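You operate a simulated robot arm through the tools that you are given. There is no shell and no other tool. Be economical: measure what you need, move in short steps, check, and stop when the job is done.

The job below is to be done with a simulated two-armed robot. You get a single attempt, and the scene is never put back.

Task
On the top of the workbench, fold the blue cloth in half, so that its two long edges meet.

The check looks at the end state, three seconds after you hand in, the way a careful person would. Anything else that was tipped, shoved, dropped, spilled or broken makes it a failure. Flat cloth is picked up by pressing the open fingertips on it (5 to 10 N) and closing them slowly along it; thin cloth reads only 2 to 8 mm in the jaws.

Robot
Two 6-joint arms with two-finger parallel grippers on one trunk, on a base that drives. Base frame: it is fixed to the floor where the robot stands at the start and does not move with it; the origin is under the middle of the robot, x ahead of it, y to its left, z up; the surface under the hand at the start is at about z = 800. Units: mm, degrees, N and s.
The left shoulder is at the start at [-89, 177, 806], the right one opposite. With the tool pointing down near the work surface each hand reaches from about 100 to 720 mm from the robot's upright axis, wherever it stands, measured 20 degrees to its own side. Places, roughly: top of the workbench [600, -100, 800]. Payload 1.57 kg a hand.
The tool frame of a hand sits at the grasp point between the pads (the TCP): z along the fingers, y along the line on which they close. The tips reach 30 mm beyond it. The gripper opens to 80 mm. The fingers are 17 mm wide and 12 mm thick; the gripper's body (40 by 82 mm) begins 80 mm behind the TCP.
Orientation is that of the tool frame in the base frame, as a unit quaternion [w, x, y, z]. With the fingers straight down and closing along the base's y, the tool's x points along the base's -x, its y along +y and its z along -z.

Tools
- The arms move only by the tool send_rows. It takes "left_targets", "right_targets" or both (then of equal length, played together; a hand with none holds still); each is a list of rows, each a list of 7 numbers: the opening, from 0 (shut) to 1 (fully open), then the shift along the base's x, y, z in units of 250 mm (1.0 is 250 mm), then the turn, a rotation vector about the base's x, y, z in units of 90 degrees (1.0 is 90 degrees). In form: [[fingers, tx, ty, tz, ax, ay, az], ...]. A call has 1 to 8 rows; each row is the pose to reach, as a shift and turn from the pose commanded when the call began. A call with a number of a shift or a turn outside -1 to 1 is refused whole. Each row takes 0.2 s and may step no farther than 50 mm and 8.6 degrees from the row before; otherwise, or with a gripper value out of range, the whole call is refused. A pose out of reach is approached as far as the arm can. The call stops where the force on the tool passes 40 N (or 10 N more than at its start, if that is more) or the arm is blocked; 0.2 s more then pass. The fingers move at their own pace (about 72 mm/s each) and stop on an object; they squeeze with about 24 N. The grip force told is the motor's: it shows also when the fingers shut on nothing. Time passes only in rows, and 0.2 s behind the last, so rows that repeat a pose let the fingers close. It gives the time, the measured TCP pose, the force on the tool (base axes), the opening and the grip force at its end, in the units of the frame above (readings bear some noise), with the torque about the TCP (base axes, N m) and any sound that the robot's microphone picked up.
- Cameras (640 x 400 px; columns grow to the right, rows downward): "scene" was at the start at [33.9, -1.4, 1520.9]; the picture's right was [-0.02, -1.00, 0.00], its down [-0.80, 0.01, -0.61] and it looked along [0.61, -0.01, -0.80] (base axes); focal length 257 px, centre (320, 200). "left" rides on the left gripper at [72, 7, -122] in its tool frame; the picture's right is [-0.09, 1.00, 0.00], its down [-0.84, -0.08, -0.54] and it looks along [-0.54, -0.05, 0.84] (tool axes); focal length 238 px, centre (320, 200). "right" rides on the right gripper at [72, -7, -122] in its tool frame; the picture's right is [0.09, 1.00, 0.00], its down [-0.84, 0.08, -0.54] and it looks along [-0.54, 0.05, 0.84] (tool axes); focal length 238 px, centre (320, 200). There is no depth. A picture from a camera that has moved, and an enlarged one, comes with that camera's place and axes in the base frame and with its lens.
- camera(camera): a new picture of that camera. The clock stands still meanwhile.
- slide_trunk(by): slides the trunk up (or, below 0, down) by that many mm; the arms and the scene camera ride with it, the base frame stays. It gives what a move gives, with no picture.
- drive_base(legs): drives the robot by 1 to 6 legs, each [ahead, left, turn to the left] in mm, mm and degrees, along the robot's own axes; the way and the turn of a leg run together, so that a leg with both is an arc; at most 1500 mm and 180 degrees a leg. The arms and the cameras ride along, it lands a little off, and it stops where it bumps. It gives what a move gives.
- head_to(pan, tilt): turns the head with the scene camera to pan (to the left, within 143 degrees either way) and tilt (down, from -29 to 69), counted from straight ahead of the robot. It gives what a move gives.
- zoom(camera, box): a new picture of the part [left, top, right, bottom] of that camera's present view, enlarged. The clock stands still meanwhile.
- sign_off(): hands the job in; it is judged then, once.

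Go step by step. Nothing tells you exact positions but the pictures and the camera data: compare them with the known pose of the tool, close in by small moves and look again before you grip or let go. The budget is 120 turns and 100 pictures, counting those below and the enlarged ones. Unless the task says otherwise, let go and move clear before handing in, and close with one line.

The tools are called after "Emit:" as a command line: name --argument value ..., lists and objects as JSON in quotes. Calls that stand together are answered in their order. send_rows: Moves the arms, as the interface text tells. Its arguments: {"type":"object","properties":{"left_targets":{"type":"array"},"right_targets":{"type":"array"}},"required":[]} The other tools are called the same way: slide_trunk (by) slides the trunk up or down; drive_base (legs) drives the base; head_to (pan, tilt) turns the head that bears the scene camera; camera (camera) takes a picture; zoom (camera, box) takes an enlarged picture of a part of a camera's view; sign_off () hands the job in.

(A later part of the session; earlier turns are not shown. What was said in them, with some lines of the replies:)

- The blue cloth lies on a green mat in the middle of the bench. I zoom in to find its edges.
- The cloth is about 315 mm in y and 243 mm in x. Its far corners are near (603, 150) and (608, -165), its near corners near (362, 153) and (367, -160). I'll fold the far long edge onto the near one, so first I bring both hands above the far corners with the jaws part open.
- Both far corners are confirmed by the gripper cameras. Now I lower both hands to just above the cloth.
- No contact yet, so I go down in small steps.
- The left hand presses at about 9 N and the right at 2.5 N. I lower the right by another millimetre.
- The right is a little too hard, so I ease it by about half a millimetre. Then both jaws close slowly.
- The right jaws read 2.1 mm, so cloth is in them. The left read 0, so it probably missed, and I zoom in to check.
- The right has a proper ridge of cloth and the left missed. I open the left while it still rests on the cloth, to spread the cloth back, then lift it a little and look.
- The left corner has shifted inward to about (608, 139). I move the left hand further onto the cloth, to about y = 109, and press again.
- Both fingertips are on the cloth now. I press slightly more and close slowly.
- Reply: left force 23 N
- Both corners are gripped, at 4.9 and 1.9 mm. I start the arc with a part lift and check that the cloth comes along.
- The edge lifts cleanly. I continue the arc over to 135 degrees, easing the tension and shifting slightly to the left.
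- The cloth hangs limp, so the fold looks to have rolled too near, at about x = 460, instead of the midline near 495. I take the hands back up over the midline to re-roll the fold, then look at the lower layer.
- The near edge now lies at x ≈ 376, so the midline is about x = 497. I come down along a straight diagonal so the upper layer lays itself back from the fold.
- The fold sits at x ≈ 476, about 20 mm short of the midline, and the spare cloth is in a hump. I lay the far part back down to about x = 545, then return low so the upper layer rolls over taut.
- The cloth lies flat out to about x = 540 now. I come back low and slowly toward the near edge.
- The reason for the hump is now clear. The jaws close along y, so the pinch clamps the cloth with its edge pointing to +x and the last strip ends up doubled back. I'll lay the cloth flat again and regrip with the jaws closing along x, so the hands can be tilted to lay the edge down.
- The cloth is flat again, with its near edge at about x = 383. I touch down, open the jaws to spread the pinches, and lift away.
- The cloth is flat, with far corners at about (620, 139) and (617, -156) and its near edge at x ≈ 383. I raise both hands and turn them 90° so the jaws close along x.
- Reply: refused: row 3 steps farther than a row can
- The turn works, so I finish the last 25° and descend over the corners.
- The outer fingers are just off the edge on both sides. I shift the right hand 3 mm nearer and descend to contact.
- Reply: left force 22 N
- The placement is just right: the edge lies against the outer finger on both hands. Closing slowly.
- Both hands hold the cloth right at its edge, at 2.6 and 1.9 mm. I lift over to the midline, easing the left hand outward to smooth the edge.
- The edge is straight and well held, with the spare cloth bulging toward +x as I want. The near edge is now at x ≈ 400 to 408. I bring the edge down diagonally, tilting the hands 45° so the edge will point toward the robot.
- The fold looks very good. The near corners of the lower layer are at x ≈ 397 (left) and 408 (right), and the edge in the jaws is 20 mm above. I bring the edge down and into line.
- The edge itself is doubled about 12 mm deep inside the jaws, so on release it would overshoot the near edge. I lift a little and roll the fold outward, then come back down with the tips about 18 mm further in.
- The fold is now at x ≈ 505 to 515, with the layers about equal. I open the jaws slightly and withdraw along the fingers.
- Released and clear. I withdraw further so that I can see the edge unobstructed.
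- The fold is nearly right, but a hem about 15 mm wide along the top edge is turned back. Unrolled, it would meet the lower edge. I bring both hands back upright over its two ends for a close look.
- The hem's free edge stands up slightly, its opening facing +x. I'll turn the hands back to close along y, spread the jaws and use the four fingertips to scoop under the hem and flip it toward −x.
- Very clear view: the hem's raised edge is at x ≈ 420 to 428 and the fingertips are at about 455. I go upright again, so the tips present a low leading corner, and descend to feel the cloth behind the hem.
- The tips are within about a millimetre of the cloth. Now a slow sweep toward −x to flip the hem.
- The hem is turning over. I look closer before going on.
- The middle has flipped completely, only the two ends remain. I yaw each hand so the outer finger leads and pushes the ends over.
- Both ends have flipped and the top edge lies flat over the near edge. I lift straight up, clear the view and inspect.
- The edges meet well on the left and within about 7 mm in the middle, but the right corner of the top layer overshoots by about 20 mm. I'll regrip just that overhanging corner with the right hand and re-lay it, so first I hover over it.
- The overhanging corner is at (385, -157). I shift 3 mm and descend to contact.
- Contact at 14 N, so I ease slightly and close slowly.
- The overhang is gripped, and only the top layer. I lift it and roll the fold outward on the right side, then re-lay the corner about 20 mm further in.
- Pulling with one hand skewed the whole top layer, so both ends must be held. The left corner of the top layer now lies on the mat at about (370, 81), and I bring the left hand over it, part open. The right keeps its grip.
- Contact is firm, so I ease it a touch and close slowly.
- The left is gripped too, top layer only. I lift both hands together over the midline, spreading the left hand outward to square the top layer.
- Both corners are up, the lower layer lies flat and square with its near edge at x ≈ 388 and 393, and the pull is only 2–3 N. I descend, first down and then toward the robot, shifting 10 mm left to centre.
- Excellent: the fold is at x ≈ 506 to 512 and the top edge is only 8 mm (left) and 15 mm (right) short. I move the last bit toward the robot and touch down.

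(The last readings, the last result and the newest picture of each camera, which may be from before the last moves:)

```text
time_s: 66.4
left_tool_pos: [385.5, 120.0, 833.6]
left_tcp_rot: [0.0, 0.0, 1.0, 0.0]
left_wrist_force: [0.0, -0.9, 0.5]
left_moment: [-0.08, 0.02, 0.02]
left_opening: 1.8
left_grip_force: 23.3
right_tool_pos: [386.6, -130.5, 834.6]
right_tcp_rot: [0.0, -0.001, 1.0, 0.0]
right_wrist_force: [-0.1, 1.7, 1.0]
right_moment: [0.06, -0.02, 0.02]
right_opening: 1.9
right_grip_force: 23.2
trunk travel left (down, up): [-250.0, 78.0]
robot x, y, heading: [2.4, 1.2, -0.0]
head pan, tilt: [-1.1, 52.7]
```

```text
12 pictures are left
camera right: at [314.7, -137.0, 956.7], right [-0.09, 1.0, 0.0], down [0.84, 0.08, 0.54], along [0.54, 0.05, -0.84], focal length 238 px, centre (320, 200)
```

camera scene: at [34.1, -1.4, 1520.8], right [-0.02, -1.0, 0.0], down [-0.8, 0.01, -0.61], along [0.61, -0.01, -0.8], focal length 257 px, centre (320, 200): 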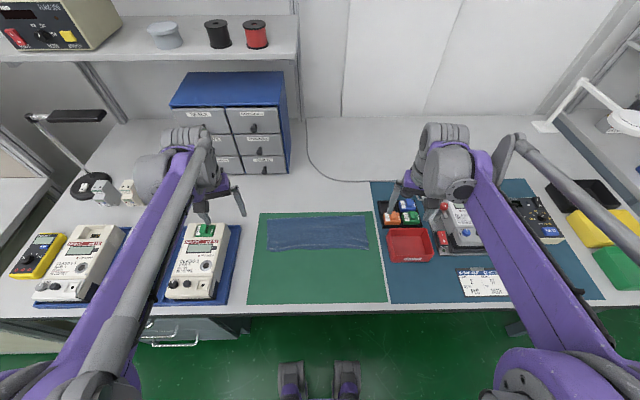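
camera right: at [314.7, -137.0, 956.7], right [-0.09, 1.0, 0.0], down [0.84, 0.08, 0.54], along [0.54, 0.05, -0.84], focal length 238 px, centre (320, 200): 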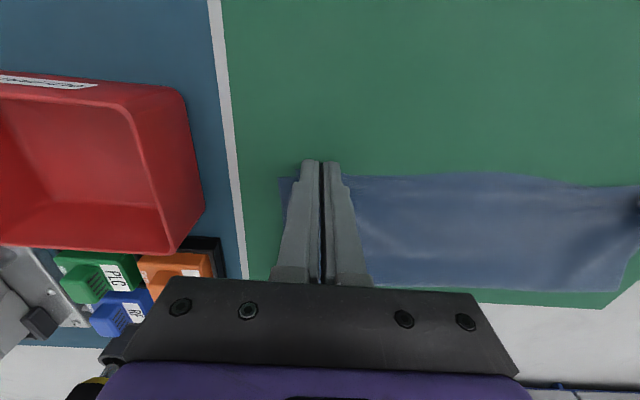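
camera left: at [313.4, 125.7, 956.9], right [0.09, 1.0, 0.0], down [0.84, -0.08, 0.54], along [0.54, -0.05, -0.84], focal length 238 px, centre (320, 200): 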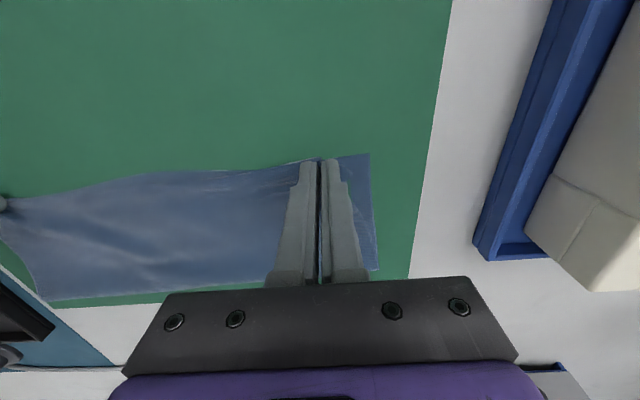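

The top edge now coincides with the lower edge in both views. I lower another millimetre or so, open gently to spread the pinches and lift off.

Emit:
send_rows --left_targets '[[0, 0, 0, -0.005, 0, 0, 0], [0.08, 0, 0, -0.005, 0, 0, 0], [0.16, 0, 0, -0.005, 0, 0, 0], [0.24, 0, 0, -0.005, 0, 0, 0], [0.3, 0, 0, -0.005, 0, 0, 0], [0.3, 0, 0, 0.05, 0, 0, 0], [0.3, 0, 0, 0.2, 0, 0, 0], [0.3, 0, 0.06, 0.36, 0, 0, 0]]' --right_targets '[[0, 0, 0, -0.007, 0, 0, 0], [0.08, 0, 0, -0.007, 0, 0, 0], [0.16, 0, 0, -0.007, 0, 0, 0], [0.24, 0, 0, -0.007, 0, 0, 0], [0.3, 0, 0, -0.007, 0, 0, 0], [0.3, 0, 0, 0.05, 0, 0, 0], [0.3, 0, 0, 0.2, 0, 0, 0], [0.3, 0, -0.06, 0.36, 0, 0, 0]]'

Emit:
send_rows --left_targets '[[0.3, 0, 0.16, 0.08, 0, 0, 0], [0.3, 0, 0.32, 0.14, 0, 0, 0], [0.3, 0, 0.48, 0.2, 0, 0, 0]]' --right_targets '[[0.3, 0, -0.16, 0.08, 0, 0, 0], [0.3, 0, -0.32, 0.14, 0, 0, 0], [0.3, 0, -0.48, 0.2, 0, 0, 0]]'

Emit:
zoom --camera "scene" --box '[260, 190, 380, 270]'

Emit:
zoom --camera "scene" --box '[260, 230, 320, 265]'

Emit:
zoom --camera "scene" --box '[315, 225, 375, 260]'

```text
time_s: 68.2
left_tool_pos: [387.5, 135.5, 924.2]
left_tcp_rot: [0.0, 0.0, 1.0, -0.001]
left_wrist_force: [0.1, 0.6, -0.4]
left_moment: [0.02, 0.0, 0.02]
left_opening: 24.1
left_grip_force: 0.2
right_tool_pos: [386.2, -146.7, 926.3]
right_tcp_rot: [0.0, 0.0, 1.0, -0.001]
right_wrist_force: [-0.4, 0.7, 0.5]
right_moment: [-0.02, 0.01, -0.01]
right_opening: 24.2
right_grip_force: 0.1
trunk travel left (down, up): [-250.0, 78.0]
robot x, y, heading: [0.8, -0.8, -0.0]
head pan, tilt: [-1.1, 52.7]
```

```text
time_s: 69.0
left_tool_pos: [385.6, 254.2, 974.9]
left_tcp_rot: [0.0, 0.0, 1.0, 0.001]
left_wrist_force: [0.3, -0.2, 0.1]
left_moment: [-0.02, 0.0, -0.02]
left_opening: 24.1
left_grip_force: 0.1
right_tool_pos: [387.5, -268.9, 974.9]
right_tcp_rot: [0.0, 0.0, 1.0, 0.0]
right_wrist_force: [0.4, 0.4, 0.4]
right_moment: [0.03, 0.02, -0.04]
right_opening: 23.9
right_grip_force: 0.0
trunk travel left (down, up): [-250.0, 78.0]
robot x, y, heading: [-1.5, -1.2, 0.2]
head pan, tilt: [-1.1, 52.7]
```

```text
5.00 times, centred on (320, 230) of scene
camera zoom: at [33.8, -1.5, 1520.9], right [-0.02, -1.0, 0.0], down [-0.8, 0.01, -0.61], along [0.61, -0.01, -0.8], focal length 1283 px, centre (320, 50)
```

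zoom: 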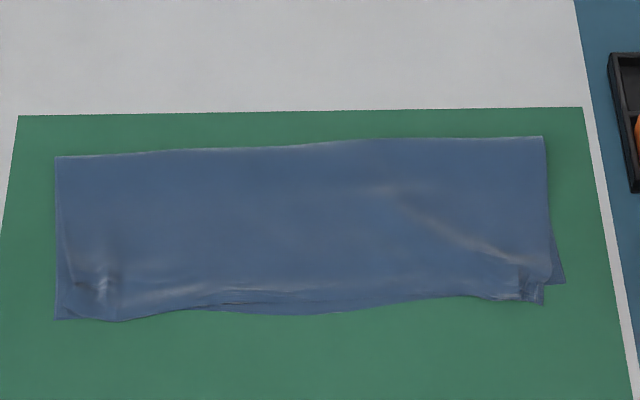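

```text
10.67 times, centred on (290, 248) of scene
camera zoom: at [33.8, -1.5, 1520.9], right [-0.02, -1.0, 0.0], down [-0.8, 0.01, -0.61], along [0.61, -0.01, -0.8], focal length 2737 px, centre (640, -307)
```

zoom: 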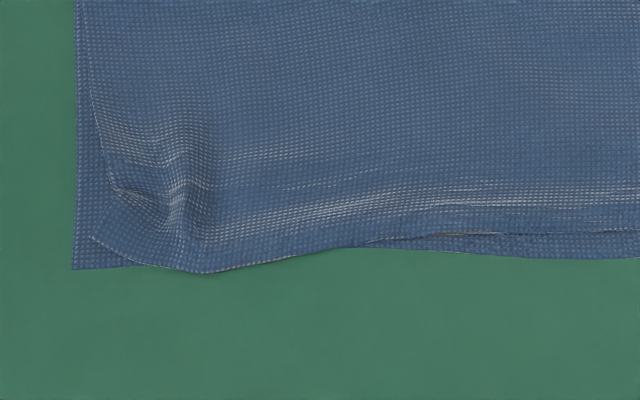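

```text
10.67 times, centred on (345, 242) of scene
camera zoom: at [33.8, -1.5, 1520.9], right [-0.02, -1.0, 0.0], down [-0.8, 0.01, -0.61], along [0.61, -0.01, -0.8], focal length 2737 px, centre (53, -253)
```

zoom: 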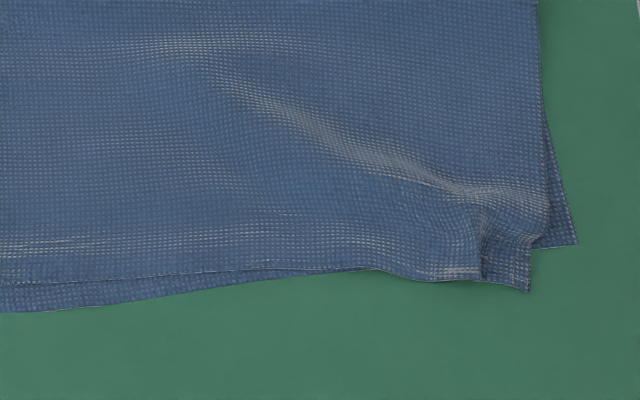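

The edges now meet within about 10 mm on the left and middle, with a small pleat and about 15 mm at the right corner. I'll smooth the two leftover pleats by pressing nearly closed fingertips on them and opening.

Emit:
send_rows --left_targets '[[0.1, 0.01, -0.16, 0, 0, 0, 0], [0.1, 0.02, -0.34, 0, 0, 0, 0], [0.1, 0.04, -0.5, -0.06, 0, 0, 0], [0.1, 0.04, -0.512, -0.22, 0, 0, 0], [0.1, 0.04, -0.512, -0.4, 0, 0, 0], [0.1, 0.04, -0.512, -0.54, 0, 0, 0], [0.1, 0.04, -0.512, -0.56, 0, 0, 0], [0.1, 0.04, -0.512, -0.56, 0, 0, 0]]' --right_targets '[[0.1, 0.01, 0.16, 0, 0, 0, 0], [0.1, 0.02, 0.34, 0, 0, 0, 0], [0.1, 0.04, 0.5, -0.06, 0, 0, 0], [0.1, 0.04, 0.548, -0.22, 0, 0, 0], [0.1, 0.04, 0.548, -0.4, 0, 0, 0], [0.1, 0.04, 0.548, -0.54, 0, 0, 0], [0.1, 0.04, 0.548, -0.56, 0, 0, 0], [0.1, 0.04, 0.548, -0.56, 0, 0, 0]]'

```text
time_s: 70.8
left_tool_pos: [396.2, 125.9, 832.6]
left_tcp_rot: [0.0, 0.0, 1.0, 0.0]
left_wrist_force: [-0.2, -0.8, -0.3]
left_moment: [0.03, 0.0, -0.02]
left_opening: 8.0
left_grip_force: 0.0
right_tool_pos: [395.0, -130.1, 834.6]
right_tcp_rot: [0.0, 0.0, 1.0, 0.0]
right_wrist_force: [1.7, 0.1, 0.5]
right_moment: [-0.01, 0.02, 0.01]
right_opening: 8.0
right_grip_force: 0.0
trunk travel left (down, up): [-250.0, 78.0]
robot x, y, heading: [2.3, 0.1, 0.1]
head pan, tilt: [-1.1, 52.7]
```

Emit:
send_rows --left_targets '[[0.1, 0, 0, -0.004, 0, 0, 0], [0.1, 0, 0, -0.008, 0, 0, 0], [0.1, 0, 0, -0.008, 0, 0, 0]]' --right_targets '[[0.1, 0, 0, -0.004, 0, 0, 0], [0.1, 0, 0, -0.008, 0, 0, 0], [0.1, 0, 0, -0.008, 0, 0, 0]]'

```text
time_s: 71.6
left_tool_pos: [396.1, 125.0, 833.4]
left_tcp_rot: [0.0, 0.0, 1.0, 0.0]
left_wrist_force: [-0.7, -0.1, -0.4]
left_moment: [0.03, -0.03, 0.03]
left_opening: 8.1
left_grip_force: 0.0
right_tool_pos: [395.7, -129.9, 833.4]
right_tcp_rot: [0.0, 0.0, 1.0, 0.0]
right_wrist_force: [0.4, -0.6, 0.6]
right_moment: [0.0, 0.0, 0.0]
right_opening: 8.3
right_grip_force: 0.4
trunk travel left (down, up): [-250.0, 78.0]
robot x, y, heading: [-0.5, 0.1, -0.2]
head pan, tilt: [-1.1, 52.7]
```

Emit:
send_rows --left_targets '[[0.1, 0, 0, -0.004, 0, 0, 0], [0.1, 0, 0, -0.004, 0, 0, 0]]' --right_targets '[[0.1, 0, 0, -0.004, 0, 0, 0], [0.1, 0, 0, -0.004, 0, 0, 0]]'

```text
time_s: 72.2
left_tool_pos: [395.8, 124.5, 831.4]
left_tcp_rot: [0.0, 0.0, 1.0, 0.0]
left_wrist_force: [0.3, 0.7, 7.7]
left_moment: [0.08, 0.06, -0.01]
left_opening: 8.1
left_grip_force: 0.1
right_tool_pos: [397.4, -129.7, 832.0]
right_tcp_rot: [0.001, 0.0, 1.0, 0.0]
right_wrist_force: [-0.2, -0.8, 3.8]
right_moment: [-0.03, -0.03, -0.01]
right_opening: 8.2
right_grip_force: 0.1
trunk travel left (down, up): [-250.0, 78.0]
robot x, y, heading: [-0.2, -2.2, 0.1]
head pan, tilt: [-1.1, 52.7]
```

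Contact is light (8 N and 4 N). I open the jaws slowly to spread the pleats, then lift and move clear.

Emit:
send_rows --left_targets '[[0.15, 0, 0, 0, 0, 0, 0], [0.2, 0, 0, 0, 0, 0, 0], [0.26, 0, 0, 0, 0, 0, 0], [0.32, 0, 0, 0, 0, 0, 0], [0.32, 0, 0, 0.05, 0, 0, 0], [0.32, 0, 0, 0.2, 0, 0, 0], [0.32, 0, 0.06, 0.36, 0, 0, 0]]' --right_targets '[[0.15, 0, 0, 0, 0, 0, 0], [0.2, 0, 0, 0, 0, 0, 0], [0.26, 0, 0, 0, 0, 0, 0], [0.32, 0, 0, 0, 0, 0, 0], [0.32, 0, 0, 0.05, 0, 0, 0], [0.32, 0, 0, 0.2, 0, 0, 0], [0.32, 0, -0.06, 0.36, 0, 0, 0]]'

Emit:
send_rows --left_targets '[[0.3, 0, 0.16, 0.08, 0, 0, 0], [0.3, 0, 0.32, 0.14, 0, 0, 0], [0.3, 0, 0.48, 0.2, 0, 0, 0]]' --right_targets '[[0.3, 0, -0.16, 0.08, 0, 0, 0], [0.3, 0, -0.32, 0.14, 0, 0, 0], [0.3, 0, -0.48, 0.2, 0, 0, 0]]'

Emit:
zoom --camera "scene" --box '[260, 190, 380, 270]'

Emit:
zoom --camera "scene" --box '[315, 225, 375, 260]'

Emit:
camera --camera "scene"

```text
time_s: 73.8
left_tool_pos: [394.1, 141.0, 923.8]
left_tcp_rot: [0.0, 0.0, 1.0, 0.0]
left_wrist_force: [-0.6, 0.8, -0.1]
left_moment: [-0.02, -0.02, 0.02]
left_opening: 25.7
left_grip_force: 0.1
right_tool_pos: [396.9, -145.1, 922.8]
right_tcp_rot: [-0.001, 0.0, 1.0, 0.0]
right_wrist_force: [0.1, -0.2, 0.1]
right_moment: [-0.02, 0.03, -0.01]
right_opening: 25.6
right_grip_force: 0.0
trunk travel left (down, up): [-250.0, 78.0]
robot x, y, heading: [1.6, 2.0, 0.1]
head pan, tilt: [-1.1, 52.7]
```

```text
time_s: 74.6
left_tool_pos: [394.8, 260.0, 972.6]
left_tcp_rot: [-0.001, 0.0, 1.0, 0.0]
left_wrist_force: [-0.8, 0.4, 0.0]
left_moment: [-0.02, 0.02, -0.02]
left_opening: 24.1
left_grip_force: 0.1
right_tool_pos: [398.1, -266.2, 970.2]
right_tcp_rot: [0.0, 0.0, 1.0, 0.0]
right_wrist_force: [0.0, 0.6, 0.3]
right_moment: [0.02, 0.03, -0.01]
right_opening: 24.1
right_grip_force: 0.0
trunk travel left (down, up): [-250.0, 78.0]
robot x, y, heading: [-2.0, -0.4, 0.1]
head pan, tilt: [-1.1, 52.7]
```

```text
5.00 times, centred on (320, 230) of scene
camera zoom: at [33.8, -1.4, 1520.9], right [-0.02, -1.0, 0.0], down [-0.8, 0.01, -0.61], along [0.61, -0.01, -0.8], focal length 1283 px, centre (320, 50)
```

zoom: 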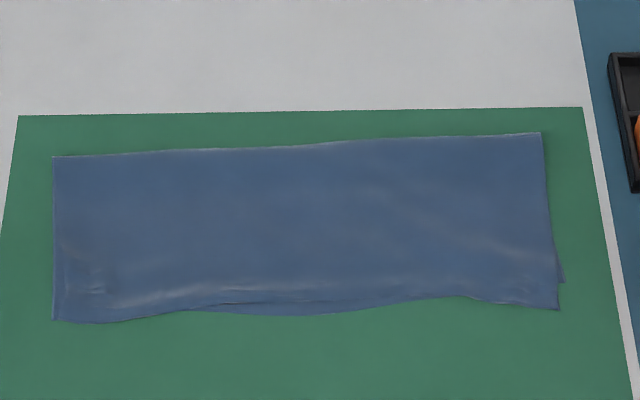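

```text
10.67 times, centred on (345, 242) of scene
camera zoom: at [33.8, -1.4, 1520.9], right [-0.02, -1.0, 0.0], down [-0.8, 0.01, -0.61], along [0.61, -0.01, -0.8], focal length 2737 px, centre (53, -253)
```

zoom: 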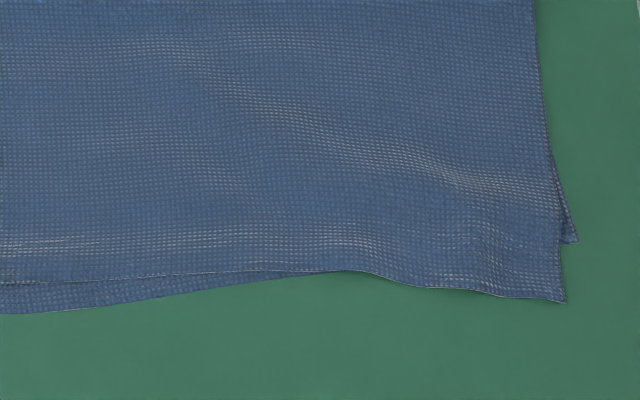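

```text
6 pictures are left
camera scene: at [33.8, -1.4, 1520.9], right [-0.02, -1.0, 0.0], down [-0.8, 0.01, -0.61], along [0.61, -0.01, -0.8], focal length 257 px, centre (320, 200)
```

scene: 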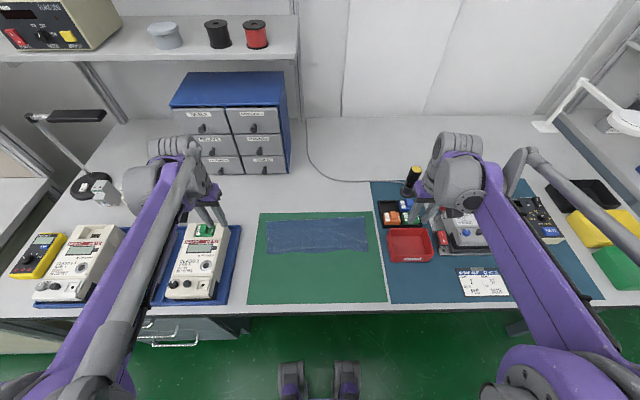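

The cloth is folded in half and lies flat. Its long edges meet on the left, are within about 8 mm in the middle, and the right corner overshoots by under 20 mm. Nothing else has been disturbed and the hands are clear, so I hand in.

Emit:
sign_off

```text
The job is handed in.
```

The blue cloth is folded in half on the bench with its long edges together: flush on the left, about 8 mm apart in the middle, and up to about 18 mm past at the right corner.
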